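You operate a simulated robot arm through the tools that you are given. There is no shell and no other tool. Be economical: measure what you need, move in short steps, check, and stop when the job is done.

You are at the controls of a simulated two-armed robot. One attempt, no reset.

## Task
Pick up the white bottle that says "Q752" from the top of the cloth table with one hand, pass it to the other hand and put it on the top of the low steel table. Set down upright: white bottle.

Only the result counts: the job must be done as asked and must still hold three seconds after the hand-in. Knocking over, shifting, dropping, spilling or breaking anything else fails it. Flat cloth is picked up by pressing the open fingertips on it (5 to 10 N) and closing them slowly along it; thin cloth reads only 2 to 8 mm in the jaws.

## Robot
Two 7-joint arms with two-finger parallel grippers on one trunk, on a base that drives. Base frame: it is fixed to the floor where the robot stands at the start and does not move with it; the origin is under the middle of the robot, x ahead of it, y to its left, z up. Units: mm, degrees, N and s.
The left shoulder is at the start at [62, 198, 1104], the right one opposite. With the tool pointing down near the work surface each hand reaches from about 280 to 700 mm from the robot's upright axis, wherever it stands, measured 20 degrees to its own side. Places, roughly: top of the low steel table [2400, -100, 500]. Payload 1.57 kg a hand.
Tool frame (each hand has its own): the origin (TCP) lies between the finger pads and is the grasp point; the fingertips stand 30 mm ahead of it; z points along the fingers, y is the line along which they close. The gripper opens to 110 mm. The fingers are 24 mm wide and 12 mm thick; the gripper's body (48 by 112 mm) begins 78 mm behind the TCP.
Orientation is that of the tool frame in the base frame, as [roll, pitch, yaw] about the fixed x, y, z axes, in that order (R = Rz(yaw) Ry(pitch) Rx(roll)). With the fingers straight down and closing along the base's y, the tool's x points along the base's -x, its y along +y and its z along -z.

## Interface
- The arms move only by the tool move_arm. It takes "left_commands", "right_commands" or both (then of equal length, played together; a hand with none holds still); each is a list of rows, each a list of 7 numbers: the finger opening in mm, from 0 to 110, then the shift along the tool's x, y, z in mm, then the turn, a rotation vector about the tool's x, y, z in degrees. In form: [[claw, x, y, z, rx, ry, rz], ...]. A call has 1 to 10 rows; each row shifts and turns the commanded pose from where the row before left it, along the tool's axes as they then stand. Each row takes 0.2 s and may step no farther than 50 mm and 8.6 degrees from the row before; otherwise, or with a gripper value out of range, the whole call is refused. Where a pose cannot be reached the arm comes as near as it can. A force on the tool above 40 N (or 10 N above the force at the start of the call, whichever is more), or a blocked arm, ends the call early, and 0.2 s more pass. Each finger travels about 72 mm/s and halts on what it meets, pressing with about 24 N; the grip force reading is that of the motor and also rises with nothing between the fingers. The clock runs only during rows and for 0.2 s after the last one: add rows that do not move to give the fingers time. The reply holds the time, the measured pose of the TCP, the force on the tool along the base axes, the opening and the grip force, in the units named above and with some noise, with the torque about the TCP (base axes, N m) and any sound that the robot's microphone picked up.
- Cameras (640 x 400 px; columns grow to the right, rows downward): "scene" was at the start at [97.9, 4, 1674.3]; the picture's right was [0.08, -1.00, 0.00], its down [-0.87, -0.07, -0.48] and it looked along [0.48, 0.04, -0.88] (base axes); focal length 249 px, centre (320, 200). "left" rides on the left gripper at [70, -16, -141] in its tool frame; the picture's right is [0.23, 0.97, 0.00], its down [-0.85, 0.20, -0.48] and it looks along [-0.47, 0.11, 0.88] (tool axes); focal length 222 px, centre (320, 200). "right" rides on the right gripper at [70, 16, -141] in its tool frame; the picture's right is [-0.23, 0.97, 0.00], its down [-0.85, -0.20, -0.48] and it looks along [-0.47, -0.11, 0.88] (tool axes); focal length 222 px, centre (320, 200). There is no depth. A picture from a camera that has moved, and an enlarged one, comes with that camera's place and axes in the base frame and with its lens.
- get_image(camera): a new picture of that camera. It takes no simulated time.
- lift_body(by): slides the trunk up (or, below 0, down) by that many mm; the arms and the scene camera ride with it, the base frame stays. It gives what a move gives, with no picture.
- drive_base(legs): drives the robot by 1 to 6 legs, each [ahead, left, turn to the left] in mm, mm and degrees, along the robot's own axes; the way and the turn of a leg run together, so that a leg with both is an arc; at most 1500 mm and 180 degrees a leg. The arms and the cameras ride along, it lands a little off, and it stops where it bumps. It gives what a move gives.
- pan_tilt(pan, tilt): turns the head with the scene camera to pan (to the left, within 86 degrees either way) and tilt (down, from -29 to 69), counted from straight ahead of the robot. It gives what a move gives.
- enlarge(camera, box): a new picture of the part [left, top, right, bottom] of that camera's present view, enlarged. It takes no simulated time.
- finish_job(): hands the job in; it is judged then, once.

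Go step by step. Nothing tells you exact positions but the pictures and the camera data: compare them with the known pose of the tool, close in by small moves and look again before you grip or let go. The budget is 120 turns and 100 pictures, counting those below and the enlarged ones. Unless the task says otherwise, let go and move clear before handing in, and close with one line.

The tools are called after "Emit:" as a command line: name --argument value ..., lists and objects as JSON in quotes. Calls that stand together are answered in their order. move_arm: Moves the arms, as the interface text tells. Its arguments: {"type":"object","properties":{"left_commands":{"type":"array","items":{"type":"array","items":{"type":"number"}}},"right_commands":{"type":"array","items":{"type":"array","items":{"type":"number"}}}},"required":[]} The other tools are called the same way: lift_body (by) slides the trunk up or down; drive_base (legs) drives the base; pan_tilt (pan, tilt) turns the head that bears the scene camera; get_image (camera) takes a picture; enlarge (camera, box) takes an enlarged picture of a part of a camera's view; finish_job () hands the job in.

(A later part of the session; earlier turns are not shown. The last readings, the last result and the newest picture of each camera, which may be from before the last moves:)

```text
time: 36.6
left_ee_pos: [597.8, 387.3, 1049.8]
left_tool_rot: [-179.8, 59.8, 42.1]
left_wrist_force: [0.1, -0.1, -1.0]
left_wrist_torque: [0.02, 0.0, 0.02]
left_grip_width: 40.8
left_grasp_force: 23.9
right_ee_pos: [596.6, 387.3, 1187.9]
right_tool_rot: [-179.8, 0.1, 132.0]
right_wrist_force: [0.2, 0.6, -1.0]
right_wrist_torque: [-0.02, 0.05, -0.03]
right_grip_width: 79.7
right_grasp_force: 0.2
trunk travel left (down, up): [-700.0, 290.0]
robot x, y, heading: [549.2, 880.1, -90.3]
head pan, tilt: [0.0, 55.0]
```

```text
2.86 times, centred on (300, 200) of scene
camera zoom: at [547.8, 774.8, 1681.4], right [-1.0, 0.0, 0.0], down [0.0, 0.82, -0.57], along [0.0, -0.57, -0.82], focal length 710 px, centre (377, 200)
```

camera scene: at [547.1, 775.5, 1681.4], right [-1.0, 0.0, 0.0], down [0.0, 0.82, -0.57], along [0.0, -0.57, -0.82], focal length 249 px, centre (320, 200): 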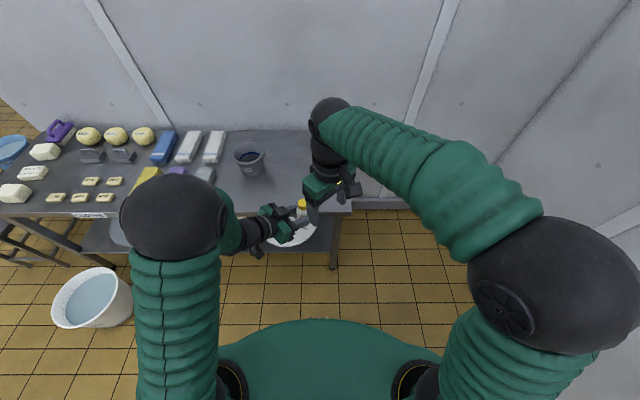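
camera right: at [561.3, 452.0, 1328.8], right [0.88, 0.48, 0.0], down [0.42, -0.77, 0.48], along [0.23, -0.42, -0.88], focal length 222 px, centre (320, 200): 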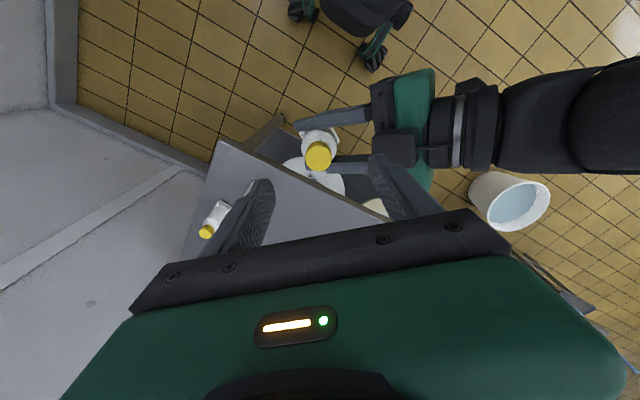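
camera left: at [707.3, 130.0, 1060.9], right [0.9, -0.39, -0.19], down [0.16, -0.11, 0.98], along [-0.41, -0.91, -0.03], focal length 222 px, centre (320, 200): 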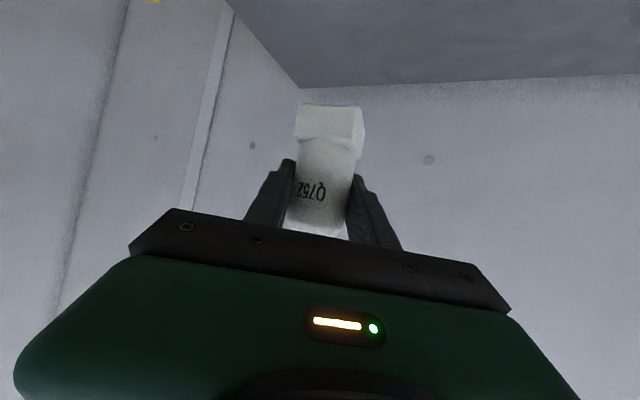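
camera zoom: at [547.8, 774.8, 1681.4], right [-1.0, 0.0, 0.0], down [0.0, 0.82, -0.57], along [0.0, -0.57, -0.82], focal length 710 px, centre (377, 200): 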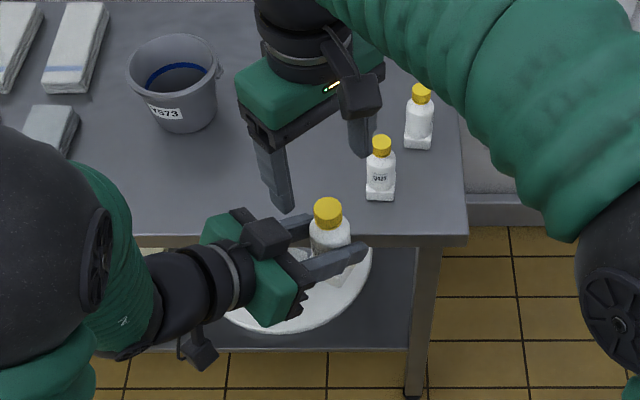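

The position matches the prediction to within about 4 mm. The black box on top of the left gripper may come close, so I'll measure it.

Emit:
enlarge --camera "right" --box '[280, 60, 440, 200]'

Emit:
enlarge --camera "scene" --box '[265, 185, 325, 245]'

```text
2.86 times, centred on (360, 130) of right
camera zoom: at [561.3, 452.0, 1328.8], right [0.88, 0.48, 0.0], down [0.42, -0.77, 0.48], along [0.23, -0.42, -0.88], focal length 635 px, centre (206, 400)
```

zoom: 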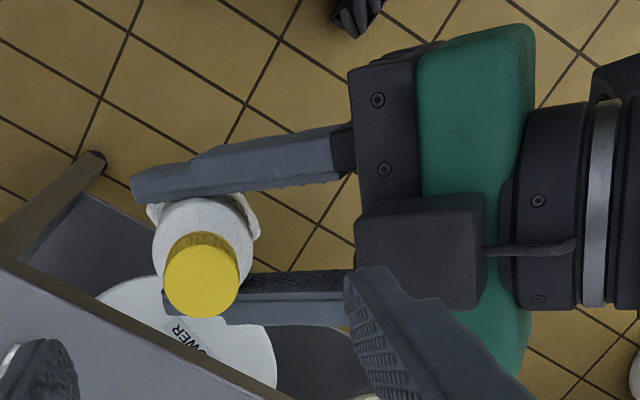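

```text
6.67 times, centred on (295, 215) of scene
camera zoom: at [547.8, 774.8, 1681.4], right [-1.0, 0.0, 0.0], down [0.0, 0.82, -0.57], along [0.0, -0.57, -0.82], focal length 1658 px, centre (487, 100)
```

zoom: 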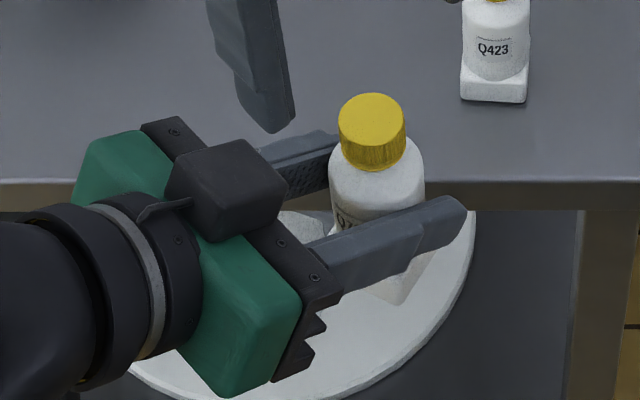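

The box clears the right palm by about 17 mm if the fingers are only 60 mm open. I'm descending part of the way.

Emit:
move_arm --right_commands '[[60, 0, -2, 10, 0, 0, 0], [60, 0, 0, 15, 0, 0, 0], [60, 0, 0, 20, 0, 0, 0], [60, 0, 0, 0, 0, 0, 0]]'

Emit:
get_image --camera "right"

Emit:
enlarge --camera "scene" --box '[245, 165, 345, 245]'

```text
time: 37.6
left_ee_pos: [596.3, 387.5, 1050.1]
left_tool_rot: [-179.8, 59.6, 42.2]
left_wrist_force: [0.1, 0.3, -1.5]
left_wrist_torque: [0.0, 0.01, 0.03]
left_grip_width: 40.3
left_grasp_force: 23.7
right_ee_pos: [594.5, 386.8, 1141.3]
right_tool_rot: [-179.8, 0.2, 131.9]
right_wrist_force: [0.5, 0.4, 0.0]
right_wrist_torque: [0.0, 0.05, -0.01]
right_grip_width: 60.0
right_grasp_force: 0.1
trunk travel left (down, up): [-700.0, 290.0]
robot x, y, heading: [551.2, 890.4, -90.3]
head pan, tilt: [0.0, 55.0]
```

```text
62 pictures are left
camera right: at [560.1, 450.6, 1283.2], right [0.88, 0.48, 0.0], down [0.42, -0.77, 0.48], along [0.23, -0.42, -0.88], focal length 222 px, centre (320, 200)
```

right: 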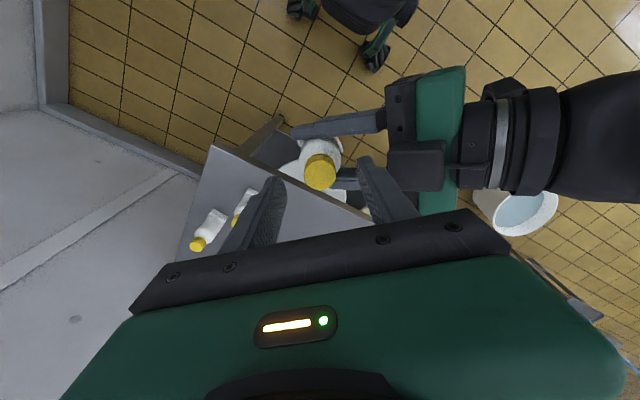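

```text
5.00 times, centred on (295, 205) of scene
camera zoom: at [547.9, 774.3, 1681.4], right [-1.0, 0.0, 0.0], down [0.0, 0.82, -0.57], along [0.0, -0.57, -0.82], focal length 1243 px, centre (445, 175)
```

zoom: 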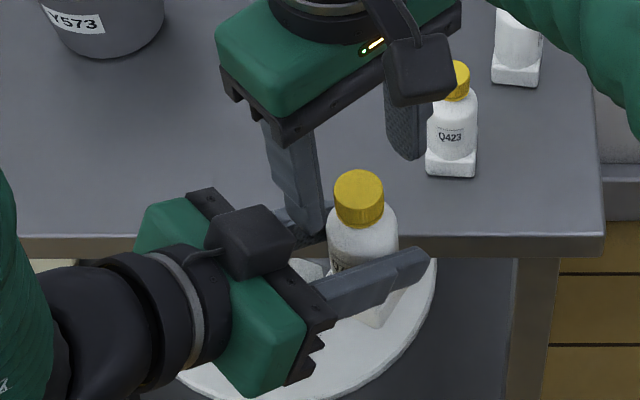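

The cap sits midway between the fingertips. I'm continuing down to grip height.

Emit:
move_arm --right_commands '[[60, 2, 0, 15, 0, 0, 0], [60, 0, 0, 15, 0, 0, 0], [60, 0, 0, 15, 0, 0, 0], [60, 0, 0, 15, 0, 0, 0], [60, 0, 0, 0, 0, 0, 0]]'

Emit:
get_image --camera "right"

Emit:
enlarge --camera "scene" --box '[245, 165, 345, 245]'

```text
time: 38.8
left_ee_pos: [597.1, 387.8, 1049.8]
left_tool_rot: [-179.9, 59.8, 42.2]
left_wrist_force: [0.1, 0.2, -1.2]
left_wrist_torque: [-0.01, -0.01, -0.02]
left_grip_width: 40.4
left_grasp_force: 24.3
right_ee_pos: [592.7, 389.2, 1081.2]
right_tool_rot: [-179.8, 0.1, 131.9]
right_wrist_force: [1.5, 0.3, -0.1]
right_wrist_torque: [-0.02, 0.02, -0.01]
right_grip_width: 59.9
right_grasp_force: 0.0
trunk travel left (down, up): [-700.0, 290.0]
robot x, y, heading: [548.6, 882.5, -90.4]
head pan, tilt: [0.0, 55.0]
```

```text
60 pictures are left
camera right: at [558.6, 452.5, 1223.3], right [0.88, 0.48, 0.0], down [0.42, -0.77, 0.48], along [0.23, -0.42, -0.88], focal length 222 px, centre (320, 200)
```

right: 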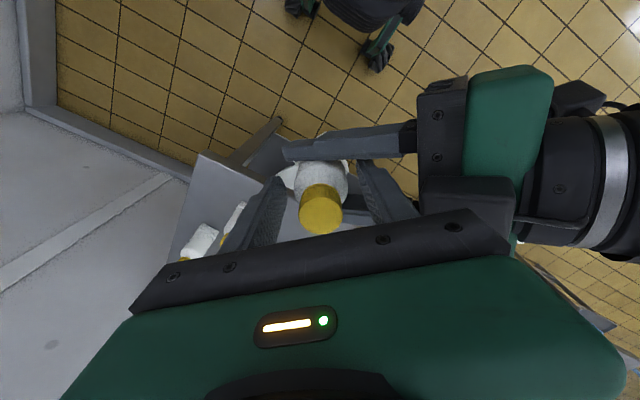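

```text
5.00 times, centred on (295, 205) of scene
camera zoom: at [548.0, 774.5, 1681.4], right [-1.0, 0.0, 0.0], down [0.0, 0.82, -0.57], along [0.0, -0.57, -0.82], focal length 1243 px, centre (445, 175)
```

zoom: 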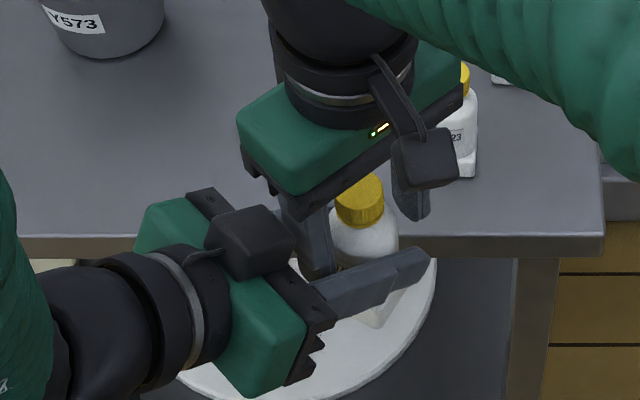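

It's in place; closing the right hand slowly on the upper body.

Emit:
move_arm --right_commands '[[52, 0, 0, 0, 0, 0, 0], [46, 0, 0, 0, 0, 0, 0], [42, 0, 0, 0, 0, 0, 0], [38, 0, 0, 0, 0, 0, 0], [34, 0, 0, 0, 0, 0, 0], [30, 0, 0, 0, 0, 0, 0], [30, 0, 0, 0, 0, 0, 0]]'

Emit:
get_image --camera "right"

```text
time: 40.4
left_ee_pos: [596.6, 387.9, 1048.1]
left_tool_rot: [-179.7, 59.9, 42.2]
left_wrist_force: [-0.2, 0.9, -1.9]
left_wrist_torque: [-0.06, 0.1, -0.07]
left_grip_width: 40.4
left_grasp_force: 23.8
right_ee_pos: [593.1, 387.8, 1082.4]
right_tool_rot: [-179.8, 0.1, 131.9]
right_wrist_force: [-0.7, 0.0, 0.5]
right_wrist_torque: [0.08, -0.06, 0.03]
right_grip_width: 40.0
right_grasp_force: 23.7
trunk travel left (down, up): [-700.0, 290.0]
robot x, y, heading: [551.2, 883.2, -90.1]
head pan, tilt: [0.0, 55.0]
```

```text
58 pictures are left
camera right: at [558.6, 452.3, 1223.4], right [0.88, 0.48, 0.0], down [0.42, -0.77, 0.48], along [0.23, -0.42, -0.88], focal length 222 px, centre (320, 200)
```

right: 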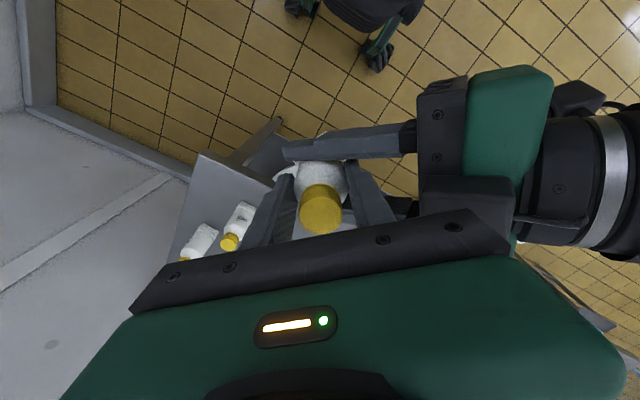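

Both hands hold the bottle at 40 mm. I'm opening the left hand and backing it away along its axis.

Emit:
move_arm --left_commands '[[46, 0, 0, 0, 0, 0, 0], [56, 0, 0, 0, 0, 0, 0], [64, 0, 0, 0, 0, 0, 0], [64, 0, 0, 0, 0, 0, 0]]' --right_commands '[[30, 0, 0, 0, 0, 0, 0], [30, 0, 0, 0, 0, 0, 0], [30, 0, 0, 0, 0, 0, 0], [30, 0, 0, 0, 0, 0, 0]]'

Emit:
move_arm --left_commands '[[64, 0, 0, -20, 0, 0, 0], [64, 0, 0, -35, 0, 0, 0], [64, 0, 0, -35, 0, 0, 0], [64, 0, 0, -35, 0, 0, 0], [64, 0, 0, 0, 0, 0, 0]]' --right_commands '[[30, 0, 0, 0, 0, 0, 0], [30, 0, 0, 0, 0, 0, 0], [30, 0, 0, 0, 0, 0, 0], [30, 0, 0, 0, 0, 0, 0], [30, 0, 0, 0, 0, 0, 0]]'

Emit:
get_image --camera "scene"

Emit:
get_image --camera "left"

```text
time: 41.4
left_ee_pos: [597.3, 387.5, 1048.5]
left_tool_rot: [-179.8, 59.6, 42.2]
left_wrist_force: [0.4, 0.7, 0.2]
left_wrist_torque: [0.0, -0.04, -0.01]
left_grip_width: 63.9
left_grasp_force: 0.1
right_ee_pos: [593.4, 388.4, 1081.7]
right_tool_rot: [-179.8, 0.1, 131.8]
right_wrist_force: [-0.4, -0.7, -0.7]
right_wrist_torque: [0.04, 0.0, 0.02]
right_grip_width: 39.9
right_grasp_force: 23.5
trunk travel left (down, up): [-700.0, 290.0]
robot x, y, heading: [546.1, 884.7, -90.4]
head pan, tilt: [0.0, 55.0]
```

```text
time: 42.6
left_ee_pos: [680.5, 454.1, 1114.3]
left_tool_rot: [-179.7, 59.6, 42.2]
left_wrist_force: [0.1, -0.1, -0.2]
left_wrist_torque: [0.01, 0.0, -0.01]
left_grip_width: 64.1
left_grasp_force: 0.0
left hand out of reach, approached as far as the arm can: row 4
right_ee_pos: [593.5, 387.7, 1082.2]
right_tool_rot: [-180.0, 0.1, 131.8]
right_wrist_force: [-0.2, 0.3, -0.9]
right_wrist_torque: [0.03, -0.01, 0.02]
right_grip_width: 39.8
right_grasp_force: 24.2
trunk travel left (down, up): [-700.0, 290.0]
robot x, y, heading: [548.6, 882.5, -90.0]
head pan, tilt: [0.0, 55.0]
```

```text
57 pictures are left
camera scene: at [548.7, 774.3, 1681.3], right [-1.0, 0.0, 0.0], down [0.0, 0.82, -0.57], along [0.0, -0.57, -0.82], focal length 249 px, centre (320, 200)
```

scene: 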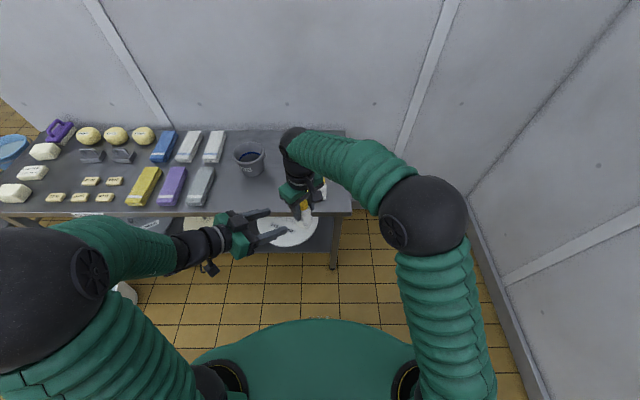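

```text
56 pictures are left
camera left: at [786.3, 570.9, 1125.3], right [0.74, -0.65, -0.2], down [0.12, -0.16, 0.98], along [-0.67, -0.74, -0.04], focal length 222 px, centre (320, 200)
```

left: 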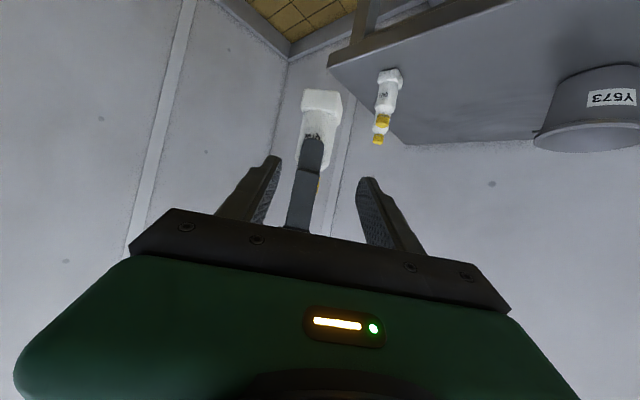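

The handover worked: the right hand holds the bottle. Before driving left toward the low table I'll look that way.

Emit:
pan_tilt --pan 60 --tilt 30

Emit:
get_image --camera "scene"

```text
time: 43.9
left_ee_pos: [680.4, 454.0, 1112.2]
left_tool_rot: [-179.7, 59.7, 42.2]
left_wrist_force: [0.0, -1.1, 1.0]
left_wrist_torque: [0.0, 0.01, 0.03]
left_grip_width: 64.1
left_grasp_force: 0.0
right_ee_pos: [592.9, 388.5, 1080.9]
right_tool_rot: [-179.8, 0.0, 132.0]
right_wrist_force: [-0.2, 0.3, -0.4]
right_wrist_torque: [0.01, 0.0, 0.02]
right_grip_width: 40.2
right_grasp_force: 23.8
trunk travel left (down, up): [-700.0, 290.0]
robot x, y, heading: [549.0, 882.1, -90.3]
head pan, tilt: [60.0, 30.0]
```

```text
55 pictures are left
camera scene: at [627.1, 801.2, 1717.4], right [-0.5, -0.86, 0.0], down [-0.43, 0.25, -0.86], along [0.75, -0.43, -0.5], focal length 249 px, centre (320, 200)
```

scene: 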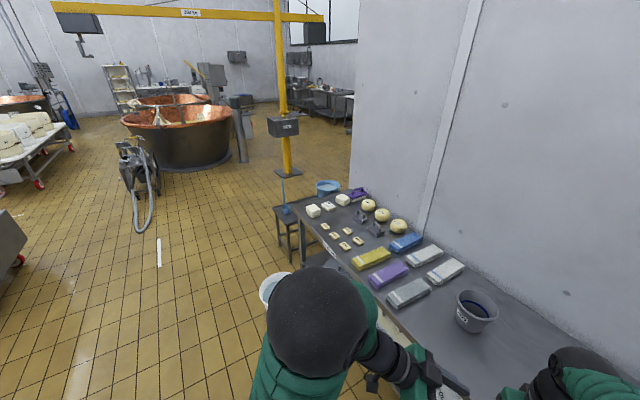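

The low table is small, just beyond the cloth table's far end. I'm backing off to clear the bucket and driving left.

Emit:
drive_base --legs '[[-260, 0, 0], [0, 1450, 0]]'

Emit:
pan_tilt --pan 10 --tilt 45

Emit:
get_image --camera "scene"

```text
time: 52.5
left_ee_pos: [2121.0, 706.0, 1113.5]
left_tool_rot: [-179.8, 59.7, 42.0]
left_wrist_force: [-0.1, -0.2, 0.1]
left_wrist_torque: [0.02, -0.02, 0.03]
left_grip_width: 64.1
left_grasp_force: 0.1
right_ee_pos: [2034.7, 639.2, 1082.6]
right_tool_rot: [-179.9, 0.2, 131.8]
right_wrist_force: [-0.3, -0.1, -0.9]
right_wrist_torque: [-0.02, 0.0, -0.02]
right_grip_width: 39.7
right_grasp_force: 24.4
trunk travel left (down, up): [-700.0, 290.0]
robot x, y, heading: [1989.3, 1134.1, -90.3]
head pan, tilt: [60.0, 30.0]
```

```text
time: 53.7
left_ee_pos: [2123.1, 707.0, 1113.8]
left_tool_rot: [-179.8, 59.8, 42.2]
left_wrist_force: [0.1, -0.4, -0.3]
left_wrist_torque: [0.01, 0.01, 0.0]
left_grip_width: 63.9
left_grasp_force: 0.1
right_ee_pos: [2036.6, 640.7, 1082.5]
right_tool_rot: [-179.8, 0.2, 131.9]
right_wrist_force: [0.1, 0.4, -1.2]
right_wrist_torque: [0.0, 0.01, 0.0]
right_grip_width: 39.9
right_grasp_force: 24.3
trunk travel left (down, up): [-700.0, 290.0]
robot x, y, heading: [1988.6, 1132.1, -90.3]
head pan, tilt: [10.0, 45.0]
```

```text
54 pictures are left
camera scene: at [2006.3, 1018.5, 1694.8], right [-0.99, -0.17, 0.0], down [-0.12, 0.7, -0.71], along [0.12, -0.7, -0.71], focal length 249 px, centre (320, 200)
```

scene: 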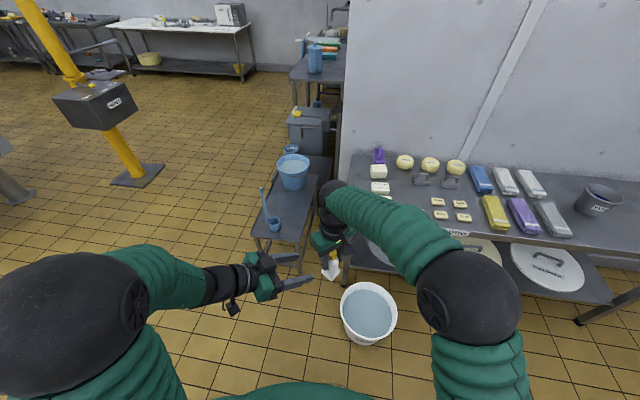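

The low table spans roughly x 2240–2530 with its near edge at y≈230, a cup with a rod near (2457, 104) and a blue bucket further back. I'll tuck the left arm out to the left, then check the table from closer.

Emit:
move_arm --left_commands '[[64, 2, 25.6, -31.7, 0, 0, 0], [64, 2, 25.6, -31.7, 0, 0, 0], [64, 2, 25.6, -31.7, 0, 0, 0], [64, 2, 25.6, -31.7, 0, 0, 0], [64, 2, 25.6, -31.7, 0, 0, 0], [64, 2, 25.6, -31.7, 0, 0, 0], [64, 2, 25.6, -31.7, 0, 0, 0], [64, 0, 0, 0, 0, 0, 0]]'

Emit:
drive_base --legs '[[0, 440, 0]]'

Emit:
pan_tilt --pan 0 --tilt 50

Emit:
get_image --camera "scene"

```text
time: 55.5
left_ee_pos: [2390.3, 706.4, 1211.0]
left_tool_rot: [-179.8, 59.8, 42.1]
left_wrist_force: [0.0, -0.6, 0.0]
left_wrist_torque: [0.02, -0.02, -0.01]
left_grip_width: 64.0
left_grasp_force: 0.1
right_ee_pos: [2036.1, 640.1, 1082.7]
right_tool_rot: [-179.8, 0.3, 131.8]
right_wrist_force: [0.1, 0.4, -1.3]
right_wrist_torque: [0.0, 0.02, -0.01]
right_grip_width: 39.5
right_grasp_force: 23.7
trunk travel left (down, up): [-700.0, 290.0]
robot x, y, heading: [1987.7, 1133.3, -90.3]
head pan, tilt: [10.0, 45.0]
```

```text
time: 58.2
left_ee_pos: [2819.0, 703.2, 1214.9]
left_tool_rot: [179.6, 59.5, 41.5]
left_wrist_force: [-0.6, -0.8, -0.3]
left_wrist_torque: [0.02, -0.06, 0.02]
left_grip_width: 63.9
left_grasp_force: 0.1
right_ee_pos: [2465.6, 638.1, 1082.6]
right_tool_rot: [179.8, 0.4, 131.5]
right_wrist_force: [-1.1, 0.4, -0.7]
right_wrist_torque: [0.03, 0.0, -0.03]
right_grip_width: 39.8
right_grasp_force: 24.2
trunk travel left (down, up): [-700.0, 290.0]
robot x, y, heading: [2429.1, 1130.3, -90.4]
head pan, tilt: [10.0, 45.0]
```

```text
time: 58.9
left_ee_pos: [2822.2, 703.8, 1215.0]
left_tool_rot: [179.7, 59.6, 41.5]
left_wrist_force: [0.1, 0.1, 0.3]
left_wrist_torque: [0.06, -0.02, 0.01]
left_grip_width: 64.1
left_grasp_force: 0.1
right_ee_pos: [2469.3, 639.3, 1083.8]
right_tool_rot: [-179.9, 0.4, 131.5]
right_wrist_force: [-0.6, 0.0, -1.3]
right_wrist_torque: [-0.01, -0.02, -0.02]
right_grip_width: 39.8
right_grasp_force: 24.2
trunk travel left (down, up): [-700.0, 290.0]
robot x, y, heading: [2429.8, 1129.5, -90.6]
head pan, tilt: [0.0, 50.0]
```

```text
53 pictures are left
camera scene: at [2429.5, 1019.3, 1687.9], right [-1.0, 0.01, 0.0], down [0.0, 0.77, -0.64], along [0.0, -0.64, -0.77], focal length 249 px, centre (320, 200)
```

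scene: 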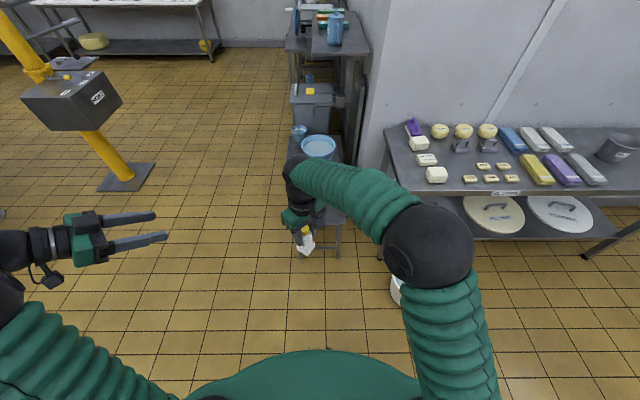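

The elbow could come near the cloth table if I face straight in. I'll turn 30° right and stand a little to the left so the right arm stays clear, and raise the left arm a bit.

Emit:
move_arm --left_commands '[[64, -34.5, 0, -20, 0, 0, 0], [64, -34.5, 0, -20, 0, 0, 0], [64, -34.5, 0, -20, 0, 0, 0], [64, 0, 0, 0, 0, 0, 0]]'

Emit:
drive_base --legs '[[0, 0, -30], [200, 252, 0]]'

Emit:
pan_tilt --pan 15 --tilt 55

Emit:
get_image --camera "scene"

```text
time: 59.9
left_ee_pos: [2823.7, 704.0, 1333.0]
left_tool_rot: [179.9, 59.7, 41.7]
left_wrist_force: [0.1, 0.0, 0.4]
left_wrist_torque: [0.03, 0.0, 0.03]
left_grip_width: 63.8
left_grasp_force: 0.0
right_ee_pos: [2470.9, 639.1, 1082.5]
right_tool_rot: [-179.9, 0.2, 131.6]
right_wrist_force: [0.2, 0.0, -1.1]
right_wrist_torque: [0.03, 0.03, -0.01]
right_grip_width: 39.8
right_grasp_force: 23.9
trunk travel left (down, up): [-700.0, 290.0]
robot x, y, heading: [2429.6, 1132.8, -90.4]
head pan, tilt: [0.0, 50.0]
```

```text
time: 63.5
left_ee_pos: [2666.1, 269.2, 1335.3]
left_tool_rot: [179.5, 59.5, 11.2]
left_wrist_force: [-0.3, -0.3, -1.0]
left_wrist_torque: [0.0, 0.04, -0.01]
left_grip_width: 64.0
left_grasp_force: 0.2
right_ee_pos: [2326.9, 389.9, 1083.3]
right_tool_rot: [180.0, 0.5, 101.5]
right_wrist_force: [0.7, 0.2, -1.3]
right_wrist_torque: [-0.02, 0.0, 0.01]
right_grip_width: 39.8
right_grasp_force: 24.0
trunk travel left (down, up): [-700.0, 290.0]
robot x, y, heading: [2539.9, 837.8, -120.7]
head pan, tilt: [0.0, 50.0]
```

```text
time: 64.3
left_ee_pos: [2666.6, 268.2, 1334.1]
left_tool_rot: [179.6, 59.6, 11.4]
left_wrist_force: [-0.6, 0.2, 0.3]
left_wrist_torque: [0.0, -0.06, 0.02]
left_grip_width: 63.9
left_grasp_force: 0.0
right_ee_pos: [2327.7, 388.1, 1083.3]
right_tool_rot: [180.0, 0.2, 101.5]
right_wrist_force: [1.0, 0.4, -1.2]
right_wrist_torque: [0.0, -0.02, -0.02]
right_grip_width: 39.9
right_grasp_force: 24.2
trunk travel left (down, up): [-700.0, 290.0]
robot x, y, heading: [2539.2, 831.6, -120.2]
head pan, tilt: [15.0, 55.0]
```

```text
52 pictures are left
camera scene: at [2501.1, 735.0, 1681.5], right [-0.96, 0.27, 0.0], down [0.22, 0.79, -0.57], along [-0.15, -0.55, -0.82], focal length 249 px, centre (320, 200)
```

scene: 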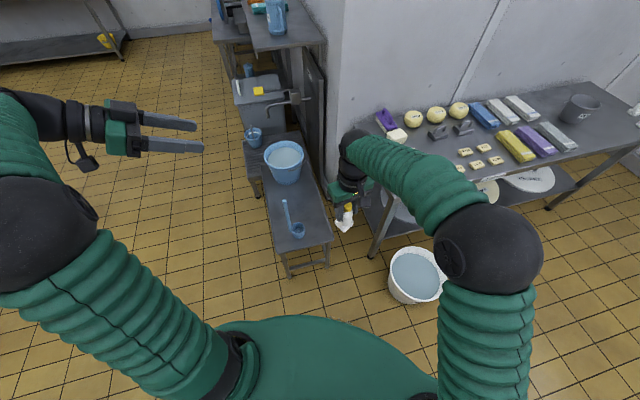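

I have a clear view of the low table: a ladle cup at its near left, a blue bucket further back, and the near right corner free. I'm zooming in to measure.

Emit:
enlarge --camera "scene" --box '[235, 120, 375, 280]'

```text
2.50 times, centred on (305, 200) of scene
camera zoom: at [2501.1, 735.0, 1681.5], right [-0.96, 0.27, 0.0], down [0.22, 0.79, -0.57], along [-0.15, -0.55, -0.82], focal length 622 px, centre (358, 200)
```

zoom: 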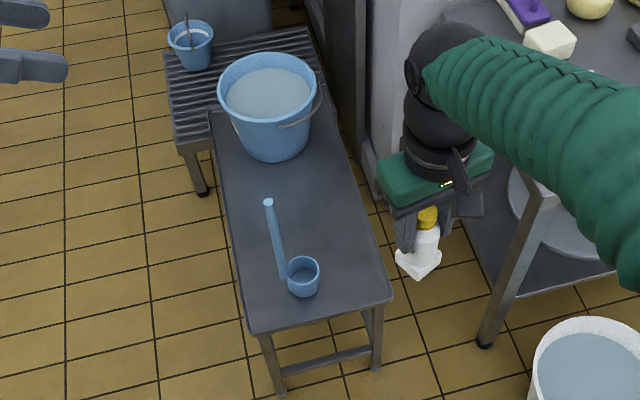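

Table corners: x 2283–2582, y −430…197. The ladle cup is at (2457, 129) with its handle reaching z≈775. I'll aim to set the bottle at about (2365, 40), driving to the table edge and keeping the bottle high.

Emit:
drive_base --legs '[[229, 176, 0]]'

Emit:
get_image --camera "scene"

Emit:
get_image --camera "right"

```text
time: 66.3
left_ee_pos: [2701.2, -16.5, 1335.9]
left_tool_rot: [179.3, 59.7, 11.1]
left_wrist_force: [-1.3, -1.0, 0.3]
left_wrist_torque: [-0.04, -0.05, 0.01]
left_grip_width: 64.4
left_grasp_force: 0.0
right_ee_pos: [2363.4, 105.4, 1084.3]
right_tool_rot: [-180.0, 0.4, 101.3]
right_wrist_force: [-0.3, 0.2, -0.6]
right_wrist_torque: [0.01, 0.01, 0.0]
right_grip_width: 39.7
right_grasp_force: 23.9
trunk travel left (down, up): [-700.0, 290.0]
robot x, y, heading: [2579.2, 548.3, -120.5]
head pan, tilt: [15.0, 55.0]
```

```text
50 pictures are left
camera scene: at [2537.6, 452.3, 1681.7], right [-0.96, 0.27, 0.0], down [0.22, 0.79, -0.57], along [-0.15, -0.55, -0.82], focal length 249 px, centre (320, 200)
```

scene: 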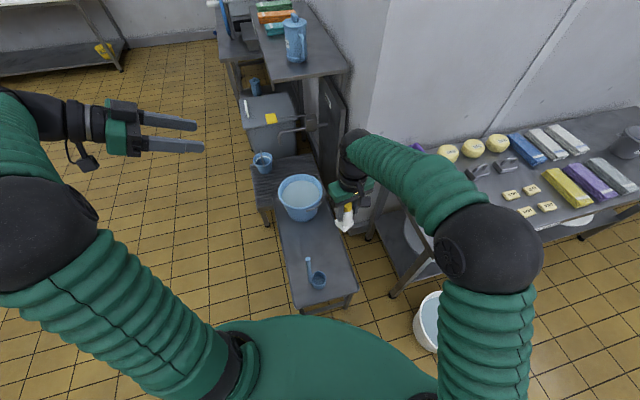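

```text
49 pictures are left
camera right: at [2364.6, 178.2, 1225.5], right [1.0, -0.03, 0.0], down [-0.03, -0.87, 0.48], along [-0.01, -0.48, -0.87], focal length 222 px, centre (320, 200)
```

right: 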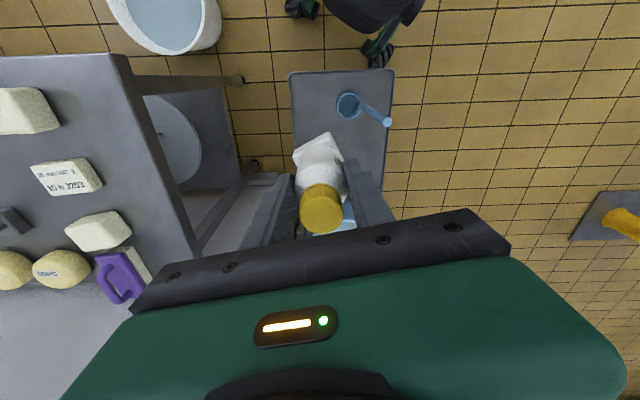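

The wrist view confirms the table corners. I'm moving the bottle 60 mm further in and then lowering the trunk most of the way.

Emit:
move_arm --right_commands '[[30, -29.4, -5.9, 0, 0, 0, 0], [30, -29.4, -5.9, 0, 0, 0, 0], [30, 0, 0, 0, 0, 0, 0]]'

Emit:
lift_body --by -250

Emit:
get_image --camera "right"

Emit:
get_image --camera "scene"

```text
time: 67.1
left_ee_pos: [2703.3, -18.3, 1334.7]
left_tool_rot: [179.5, 59.5, 11.0]
left_wrist_force: [-0.2, -0.2, 0.3]
left_wrist_torque: [-0.02, 0.01, 0.01]
left_grip_width: 63.9
left_grasp_force: 0.2
right_ee_pos: [2363.6, 44.6, 1084.3]
right_tool_rot: [-179.9, 0.4, 101.3]
right_wrist_force: [-0.2, -0.1, -1.5]
right_wrist_torque: [-0.01, 0.02, 0.0]
right_grip_width: 40.0
right_grasp_force: 24.0
trunk travel left (down, up): [-700.0, 290.0]
robot x, y, heading: [2579.6, 551.1, -120.7]
head pan, tilt: [15.0, 55.0]
```

```text
time: 69.6
left_ee_pos: [2706.0, -18.1, 1083.9]
left_tool_rot: [179.7, 59.7, 11.4]
left_wrist_force: [0.2, 0.2, 0.1]
left_wrist_torque: [0.0, -0.02, 0.02]
left_grip_width: 64.0
left_grasp_force: 0.1
right_ee_pos: [2365.8, 41.5, 833.5]
right_tool_rot: [-179.7, 0.2, 101.4]
right_wrist_force: [0.1, -0.2, -2.8]
right_wrist_torque: [0.0, 0.01, -0.02]
right_grip_width: 39.9
right_grasp_force: 24.0
trunk travel left (down, up): [-450.0, 540.0]
robot x, y, heading: [2577.1, 547.2, -120.4]
head pan, tilt: [15.0, 55.0]
```

```text
48 pictures are left
camera right: at [2368.5, 114.7, 975.2], right [1.0, -0.03, 0.0], down [-0.03, -0.88, 0.48], along [-0.02, -0.48, -0.88], focal length 222 px, centre (320, 200)
```

right: 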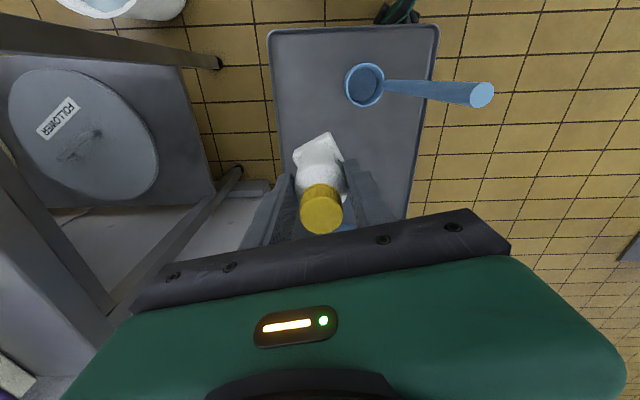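

```text
47 pictures are left
camera scene: at [2544.0, 445.8, 1431.4], right [-0.96, 0.27, 0.0], down [0.22, 0.79, -0.57], along [-0.15, -0.55, -0.82], focal length 249 px, centre (320, 200)
```

scene: 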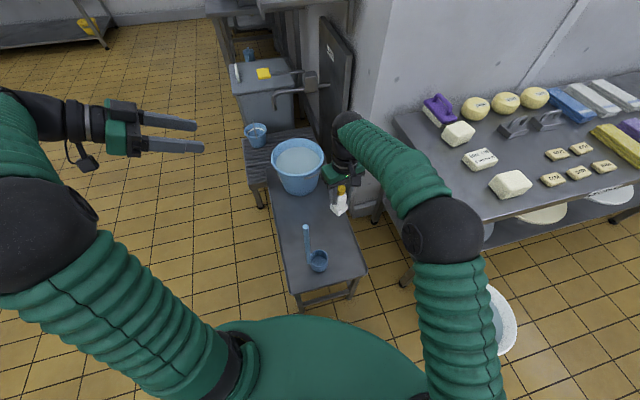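

All clear. I'm lowering further, with the final stretch in small steps.

Emit:
lift_body --by -210

Emit:
get_image --camera "right"

Emit:
get_image --camera "scene"

```text
time: 71.9
left_ee_pos: [2707.0, -20.1, 874.0]
left_tool_rot: [179.7, 59.7, 11.2]
left_wrist_force: [-0.1, 0.3, -0.4]
left_wrist_torque: [0.03, -0.01, 0.0]
left_grip_width: 64.1
left_grasp_force: 0.0
right_ee_pos: [2366.7, 41.8, 623.1]
right_tool_rot: [-179.8, 0.2, 101.3]
right_wrist_force: [-0.4, -0.3, -1.2]
right_wrist_torque: [0.0, 0.02, 0.0]
right_grip_width: 39.8
right_grasp_force: 23.9
trunk travel left (down, up): [-240.0, 750.0]
robot x, y, heading: [2580.0, 545.3, -120.4]
head pan, tilt: [15.0, 55.0]
```

```text
46 pictures are left
camera right: at [2368.5, 115.1, 765.2], right [1.0, -0.03, 0.0], down [-0.03, -0.88, 0.48], along [-0.02, -0.48, -0.88], focal length 222 px, centre (320, 200)
```

right: 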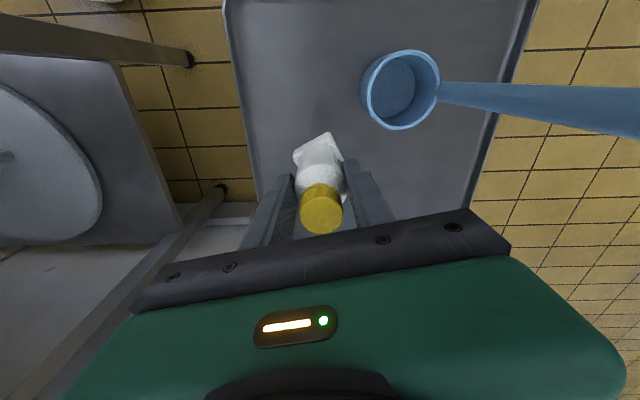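

```text
45 pictures are left
camera scene: at [2543.9, 446.4, 1221.4], right [-0.96, 0.27, 0.0], down [0.22, 0.79, -0.57], along [-0.15, -0.55, -0.82], focal length 249 px, centre (320, 200)
```

scene: 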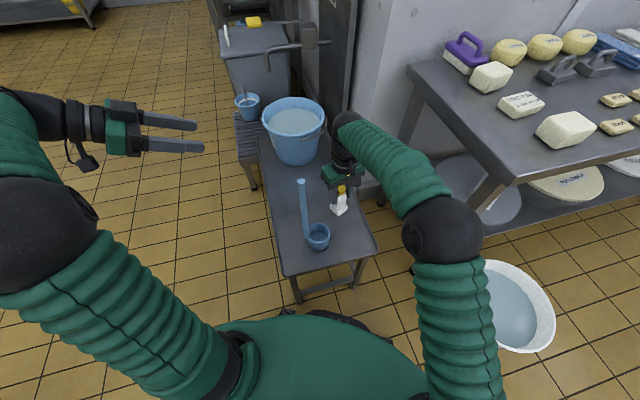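

The spot is free, with the bottle bottom about 38 mm above the table. I'm lowering with the arm in small steps and watching the force.

Emit:
move_arm --right_commands '[[30, 0, 0, 8, 0, 0, 0], [30, 0, 0, 8, 0, 0, 0], [30, 0, 0, 6, 0, 0, 0], [30, 0, 0, 3, 0, 0, 0], [30, 0, 0, 0, 0, 0, 0]]'

Emit:
enlarge --camera "scene" --box '[300, 165, 370, 235]'

```text
time: 73.1
left_ee_pos: [2706.0, -19.3, 872.0]
left_tool_rot: [179.8, 59.7, 11.5]
left_wrist_force: [0.8, 0.1, -0.1]
left_wrist_torque: [-0.02, -0.02, 0.02]
left_grip_width: 63.9
left_grasp_force: 0.0
right_ee_pos: [2365.6, 42.2, 597.3]
right_tool_rot: [-179.9, 0.2, 101.3]
right_wrist_force: [0.0, -0.7, -1.0]
right_wrist_torque: [0.02, -0.02, -0.01]
right_grip_width: 39.7
right_grasp_force: 24.6
trunk travel left (down, up): [-240.0, 750.0]
robot x, y, heading: [2577.8, 550.2, -120.4]
head pan, tilt: [15.0, 55.0]
```

```text
5.71 times, centred on (335, 200) of scene
camera zoom: at [2543.8, 446.3, 1221.4], right [-0.96, 0.27, 0.0], down [0.22, 0.79, -0.57], along [-0.15, -0.55, -0.82], focal length 1421 px, centre (234, 200)
```

zoom: 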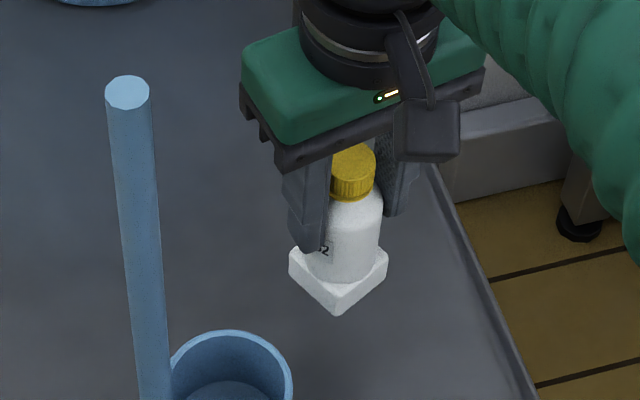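

Emit:
move_arm --right_commands '[[30, 0, 0, 2.5, 0, 0, 0], [30, 0, 0, 2.5, 0, 0, 0], [30, 0, 0, 2.5, 0, 0, 0]]'

```text
time: 73.9
left_ee_pos: [2706.6, -19.5, 873.7]
left_tool_rot: [179.8, 59.7, 11.3]
left_wrist_force: [0.2, 0.1, -0.8]
left_wrist_torque: [0.03, -0.02, -0.02]
left_grip_width: 64.2
left_grasp_force: 0.1
right_ee_pos: [2366.8, 42.2, 590.7]
right_tool_rot: [-179.8, 0.2, 101.4]
right_wrist_force: [0.6, 0.0, -1.1]
right_wrist_torque: [0.04, 0.01, -0.01]
right_grip_width: 39.7
right_grasp_force: 23.6
trunk travel left (down, up): [-240.0, 750.0]
robot x, y, heading: [2578.4, 547.4, -120.6]
head pan, tilt: [15.0, 55.0]
```

Emit:
move_arm --right_commands '[[30, 0, 0, 2, 0, 0, 0], [30, 0, 0, 2, 0, 0, 0]]'

Emit:
enlarge --camera "scene" --box '[310, 185, 360, 225]'

```text
time: 74.5
left_ee_pos: [2706.2, -19.5, 873.6]
left_tool_rot: [179.8, 59.7, 11.4]
left_wrist_force: [-0.8, 0.5, -0.8]
left_wrist_torque: [-0.01, -0.03, 0.02]
left_grip_width: 64.1
left_grasp_force: 0.1
right_ee_pos: [2365.1, 43.3, 586.1]
right_tool_rot: [-179.8, 0.2, 101.3]
right_wrist_force: [-0.2, -0.3, -1.1]
right_wrist_torque: [-0.01, 0.0, -0.01]
right_grip_width: 39.7
right_grasp_force: 23.8
trunk travel left (down, up): [-240.0, 750.0]
robot x, y, heading: [2577.2, 545.7, -120.5]
head pan, tilt: [15.0, 55.0]
```

```text
10.00 times, centred on (335, 205) of scene
camera zoom: at [2543.8, 446.3, 1221.4], right [-0.96, 0.27, 0.0], down [0.22, 0.79, -0.57], along [-0.15, -0.55, -0.82], focal length 2487 px, centre (170, 150)
```

zoom: 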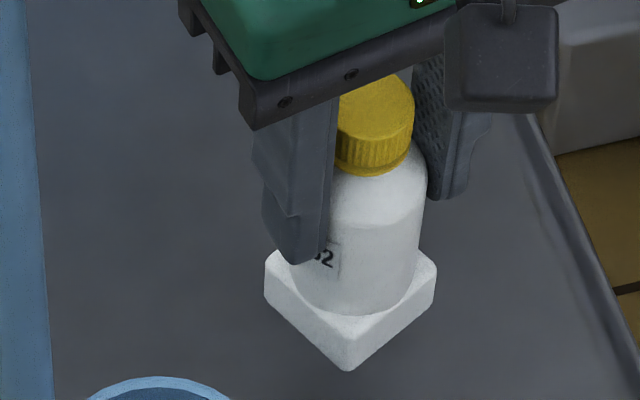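

No contact yet; continuing in 2 mm steps.

Emit:
move_arm --right_commands '[[30, 0, 0, 2, 0, 0, 0], [30, 0, 0, 2, 0, 0, 0]]'

Emit:
move_arm --right_commands '[[30, 0, 0, 2, 0, 0, 0], [30, 0, 0, 1, 0, 0, 0]]'

```text
time: 75.1
left_ee_pos: [2705.1, -18.8, 872.3]
left_tool_rot: [179.7, 59.7, 11.4]
left_wrist_force: [0.8, 0.2, -0.2]
left_wrist_torque: [-0.02, 0.01, -0.02]
left_grip_width: 63.9
left_grasp_force: 0.0
right_ee_pos: [2367.3, 41.2, 582.7]
right_tool_rot: [-179.8, 0.1, 101.2]
right_wrist_force: [0.2, -0.4, -2.5]
right_wrist_torque: [0.03, -0.02, 0.0]
right_grip_width: 39.9
right_grasp_force: 24.0
trunk travel left (down, up): [-240.0, 750.0]
robot x, y, heading: [2579.4, 545.1, -120.4]
head pan, tilt: [15.0, 55.0]
```

```text
time: 75.7
left_ee_pos: [2704.8, -19.1, 874.3]
left_tool_rot: [179.8, 59.7, 11.4]
left_wrist_force: [-0.2, 0.9, 0.5]
left_wrist_torque: [0.0, -0.01, -0.02]
left_grip_width: 63.9
left_grasp_force: 0.1
right_ee_pos: [2365.9, 42.2, 579.5]
right_tool_rot: [-179.7, 0.2, 101.2]
right_wrist_force: [-0.2, 0.9, -0.9]
right_wrist_torque: [0.02, 0.0, 0.0]
right_grip_width: 39.7
right_grasp_force: 24.0
trunk travel left (down, up): [-240.0, 750.0]
robot x, y, heading: [2577.6, 543.4, -120.5]
head pan, tilt: [15.0, 55.0]
```

Emit:
move_arm --right_commands '[[30, 0, 0, 2, 0, 0, 0], [30, 0, 0, 2, 0, 0, 0]]'

Emit:
move_arm --right_commands '[[30, 0, 0, 2, 0, 0, 0], [30, 0, 0, 0, 0, 0, 0]]'

Emit:
enlarge --camera "scene" --box '[310, 185, 360, 225]'

```text
time: 76.3
left_ee_pos: [2706.2, -20.0, 873.5]
left_tool_rot: [179.8, 59.8, 11.4]
left_wrist_force: [0.6, 0.3, -0.7]
left_wrist_torque: [0.02, -0.02, -0.02]
left_grip_width: 63.9
left_grasp_force: 0.2
right_ee_pos: [2365.0, 43.1, 575.6]
right_tool_rot: [-179.8, 0.2, 101.2]
right_wrist_force: [0.1, -0.3, -1.7]
right_wrist_torque: [0.01, 0.0, -0.01]
right_grip_width: 39.6
right_grasp_force: 23.7
trunk travel left (down, up): [-240.0, 750.0]
robot x, y, heading: [2577.8, 547.9, -120.3]
head pan, tilt: [15.0, 55.0]
```

```text
time: 76.9
left_ee_pos: [2705.9, -19.0, 873.4]
left_tool_rot: [179.8, 59.7, 11.4]
left_wrist_force: [0.3, -0.2, 0.1]
left_wrist_torque: [0.0, 0.0, 0.01]
left_grip_width: 63.9
left_grasp_force: 0.1
right_ee_pos: [2366.8, 40.5, 573.5]
right_tool_rot: [-179.8, 0.2, 101.4]
right_wrist_force: [0.3, 0.1, -1.5]
right_wrist_torque: [0.0, 0.01, 0.0]
right_grip_width: 39.9
right_grasp_force: 23.9
trunk travel left (down, up): [-240.0, 750.0]
robot x, y, heading: [2579.1, 545.4, -120.5]
head pan, tilt: [15.0, 55.0]
```

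```text
10.00 times, centred on (335, 205) of scene
camera zoom: at [2543.8, 446.3, 1221.4], right [-0.96, 0.27, 0.0], down [0.22, 0.79, -0.57], along [-0.15, -0.55, -0.82], focal length 2487 px, centre (170, 150)
```

zoom: 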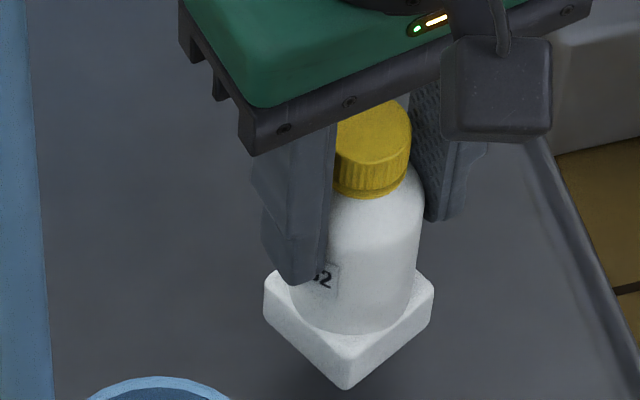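

Emit:
move_arm --right_commands '[[30, 0, 0, 2, 0, 0, 0], [30, 0, 0, 2, 0, 0, 0]]'

Emit:
move_arm --right_commands '[[30, 0, 0, 2, 0, 0, 0], [30, 0, 0, 2, 0, 0, 0]]'

Emit:
enlarge --camera "scene" --box '[310, 190, 360, 230]'

```text
time: 77.5
left_ee_pos: [2706.0, -18.8, 873.9]
left_tool_rot: [179.8, 59.7, 11.4]
left_wrist_force: [0.0, 0.1, 0.0]
left_wrist_torque: [0.0, 0.01, 0.04]
left_grip_width: 63.8
left_grasp_force: 0.0
right_ee_pos: [2366.0, 42.0, 569.4]
right_tool_rot: [-179.8, 0.1, 101.3]
right_wrist_force: [0.3, -0.8, -1.9]
right_wrist_torque: [0.02, 0.0, 0.0]
right_grip_width: 39.6
right_grasp_force: 24.2
trunk travel left (down, up): [-240.0, 750.0]
robot x, y, heading: [2575.4, 546.1, -120.2]
head pan, tilt: [15.0, 55.0]
```

```text
time: 78.1
left_ee_pos: [2706.9, -18.6, 873.6]
left_tool_rot: [179.8, 59.7, 11.4]
left_wrist_force: [-0.3, -0.4, 0.7]
left_wrist_torque: [0.01, 0.03, -0.01]
left_grip_width: 64.2
left_grasp_force: 0.1
right_ee_pos: [2366.5, 42.0, 564.4]
right_tool_rot: [-179.8, 0.2, 101.4]
right_wrist_force: [0.5, -0.2, -1.3]
right_wrist_torque: [0.03, 0.01, 0.0]
right_grip_width: 39.8
right_grasp_force: 24.0
trunk travel left (down, up): [-240.0, 750.0]
robot x, y, heading: [2577.7, 547.8, -120.2]
head pan, tilt: [15.0, 55.0]
```

```text
10.00 times, centred on (335, 210) of scene
camera zoom: at [2543.8, 446.2, 1221.4], right [-0.96, 0.27, 0.0], down [0.22, 0.79, -0.57], along [-0.15, -0.55, -0.82], focal length 2487 px, centre (170, 100)
```

zoom: 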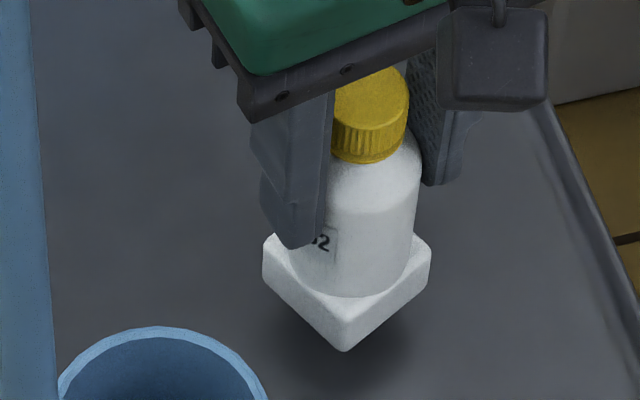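

The shadow under the bottle is closing up; it's nearly down.

Emit:
move_arm --right_commands '[[30, 0, 0, 2, 0, 0, 0], [30, 0, 0, 2, 0, 0, 0]]'

Emit:
move_arm --right_commands '[[30, 0, 0, 2, 0, 0, 0], [30, 0, 0, 0, 0, 0, 0]]'

Emit:
enlarge --camera "scene" --box '[310, 190, 360, 230]'

```text
time: 78.7
left_ee_pos: [2706.1, -19.5, 873.5]
left_tool_rot: [179.8, 59.6, 11.4]
left_wrist_force: [-0.4, -0.6, 0.7]
left_wrist_torque: [0.02, 0.02, 0.02]
left_grip_width: 63.9
left_grasp_force: 0.1
right_ee_pos: [2366.2, 42.4, 562.0]
right_tool_rot: [-179.9, 0.1, 101.3]
right_wrist_force: [-0.2, -0.2, -1.4]
right_wrist_torque: [-0.01, 0.03, 0.03]
right_grip_width: 40.0
right_grasp_force: 24.6
trunk travel left (down, up): [-240.0, 750.0]
robot x, y, heading: [2576.4, 548.3, -120.7]
head pan, tilt: [15.0, 55.0]
```

```text
time: 79.3
left_ee_pos: [2705.7, -19.8, 873.0]
left_tool_rot: [179.8, 59.7, 11.3]
left_wrist_force: [-0.8, -0.6, -1.0]
left_wrist_torque: [-0.02, 0.02, -0.01]
left_grip_width: 64.1
left_grasp_force: 0.1
right_ee_pos: [2364.6, 42.0, 560.6]
right_tool_rot: [-179.7, 0.2, 101.3]
right_wrist_force: [-0.1, -0.4, -1.1]
right_wrist_torque: [0.0, -0.01, -0.01]
right_grip_width: 39.8
right_grasp_force: 24.2
trunk travel left (down, up): [-240.0, 750.0]
robot x, y, heading: [2576.2, 544.8, -120.6]
head pan, tilt: [15.0, 55.0]
```

```text
10.00 times, centred on (335, 210) of scene
camera zoom: at [2543.8, 446.3, 1221.4], right [-0.96, 0.27, 0.0], down [0.22, 0.79, -0.57], along [-0.15, -0.55, -0.82], focal length 2487 px, centre (170, 100)
```

zoom: 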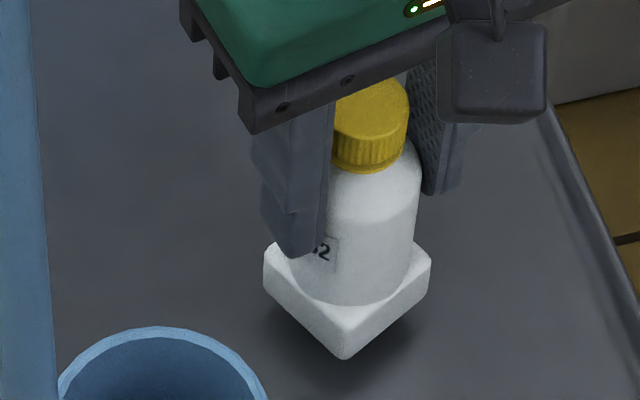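

Emit:
move_arm --right_commands '[[30, 0, 0, 2, 0, 0, 0], [30, 0, 0, 1, 0, 0, 0]]'

Emit:
move_arm --right_commands '[[30, 0, 0, 2, 0, 0, 0], [30, 0, 0, 1, 0, 0, 0]]'

Emit:
enlarge --camera "scene" --box '[310, 190, 360, 230]'

```text
time: 79.9
left_ee_pos: [2705.2, -19.9, 873.2]
left_tool_rot: [179.8, 59.7, 11.4]
left_wrist_force: [-0.2, 0.6, 0.6]
left_wrist_torque: [0.0, -0.02, 0.01]
left_grip_width: 64.1
left_grasp_force: 0.0
right_ee_pos: [2366.2, 42.9, 556.8]
right_tool_rot: [-179.8, 0.1, 101.2]
right_wrist_force: [0.1, 0.2, -1.1]
right_wrist_torque: [-0.01, 0.05, 0.01]
right_grip_width: 39.9
right_grasp_force: 23.8
trunk travel left (down, up): [-240.0, 750.0]
robot x, y, heading: [2580.7, 549.0, -120.6]
head pan, tilt: [15.0, 55.0]
```

```text
time: 80.5
left_ee_pos: [2706.4, -19.5, 874.3]
left_tool_rot: [179.8, 59.8, 11.4]
left_wrist_force: [0.5, -0.1, 0.1]
left_wrist_torque: [0.04, -0.01, -0.01]
left_grip_width: 64.2
left_grasp_force: 0.0
right_ee_pos: [2366.8, 42.1, 553.8]
right_tool_rot: [-179.8, 0.3, 101.3]
right_wrist_force: [0.3, -0.5, -1.6]
right_wrist_torque: [-0.01, -0.02, 0.01]
right_grip_width: 39.8
right_grasp_force: 24.2
trunk travel left (down, up): [-240.0, 750.0]
robot x, y, heading: [2577.4, 550.2, -120.6]
head pan, tilt: [15.0, 55.0]
```

```text
10.00 times, centred on (335, 210) of scene
camera zoom: at [2543.8, 446.2, 1221.4], right [-0.96, 0.27, 0.0], down [0.22, 0.79, -0.57], along [-0.15, -0.55, -0.82], focal length 2487 px, centre (170, 100)
```

zoom: 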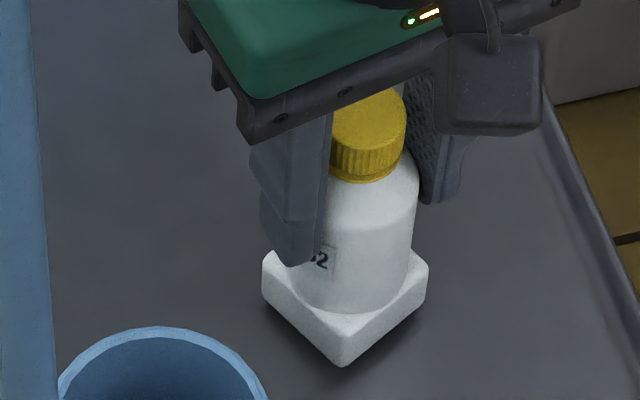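

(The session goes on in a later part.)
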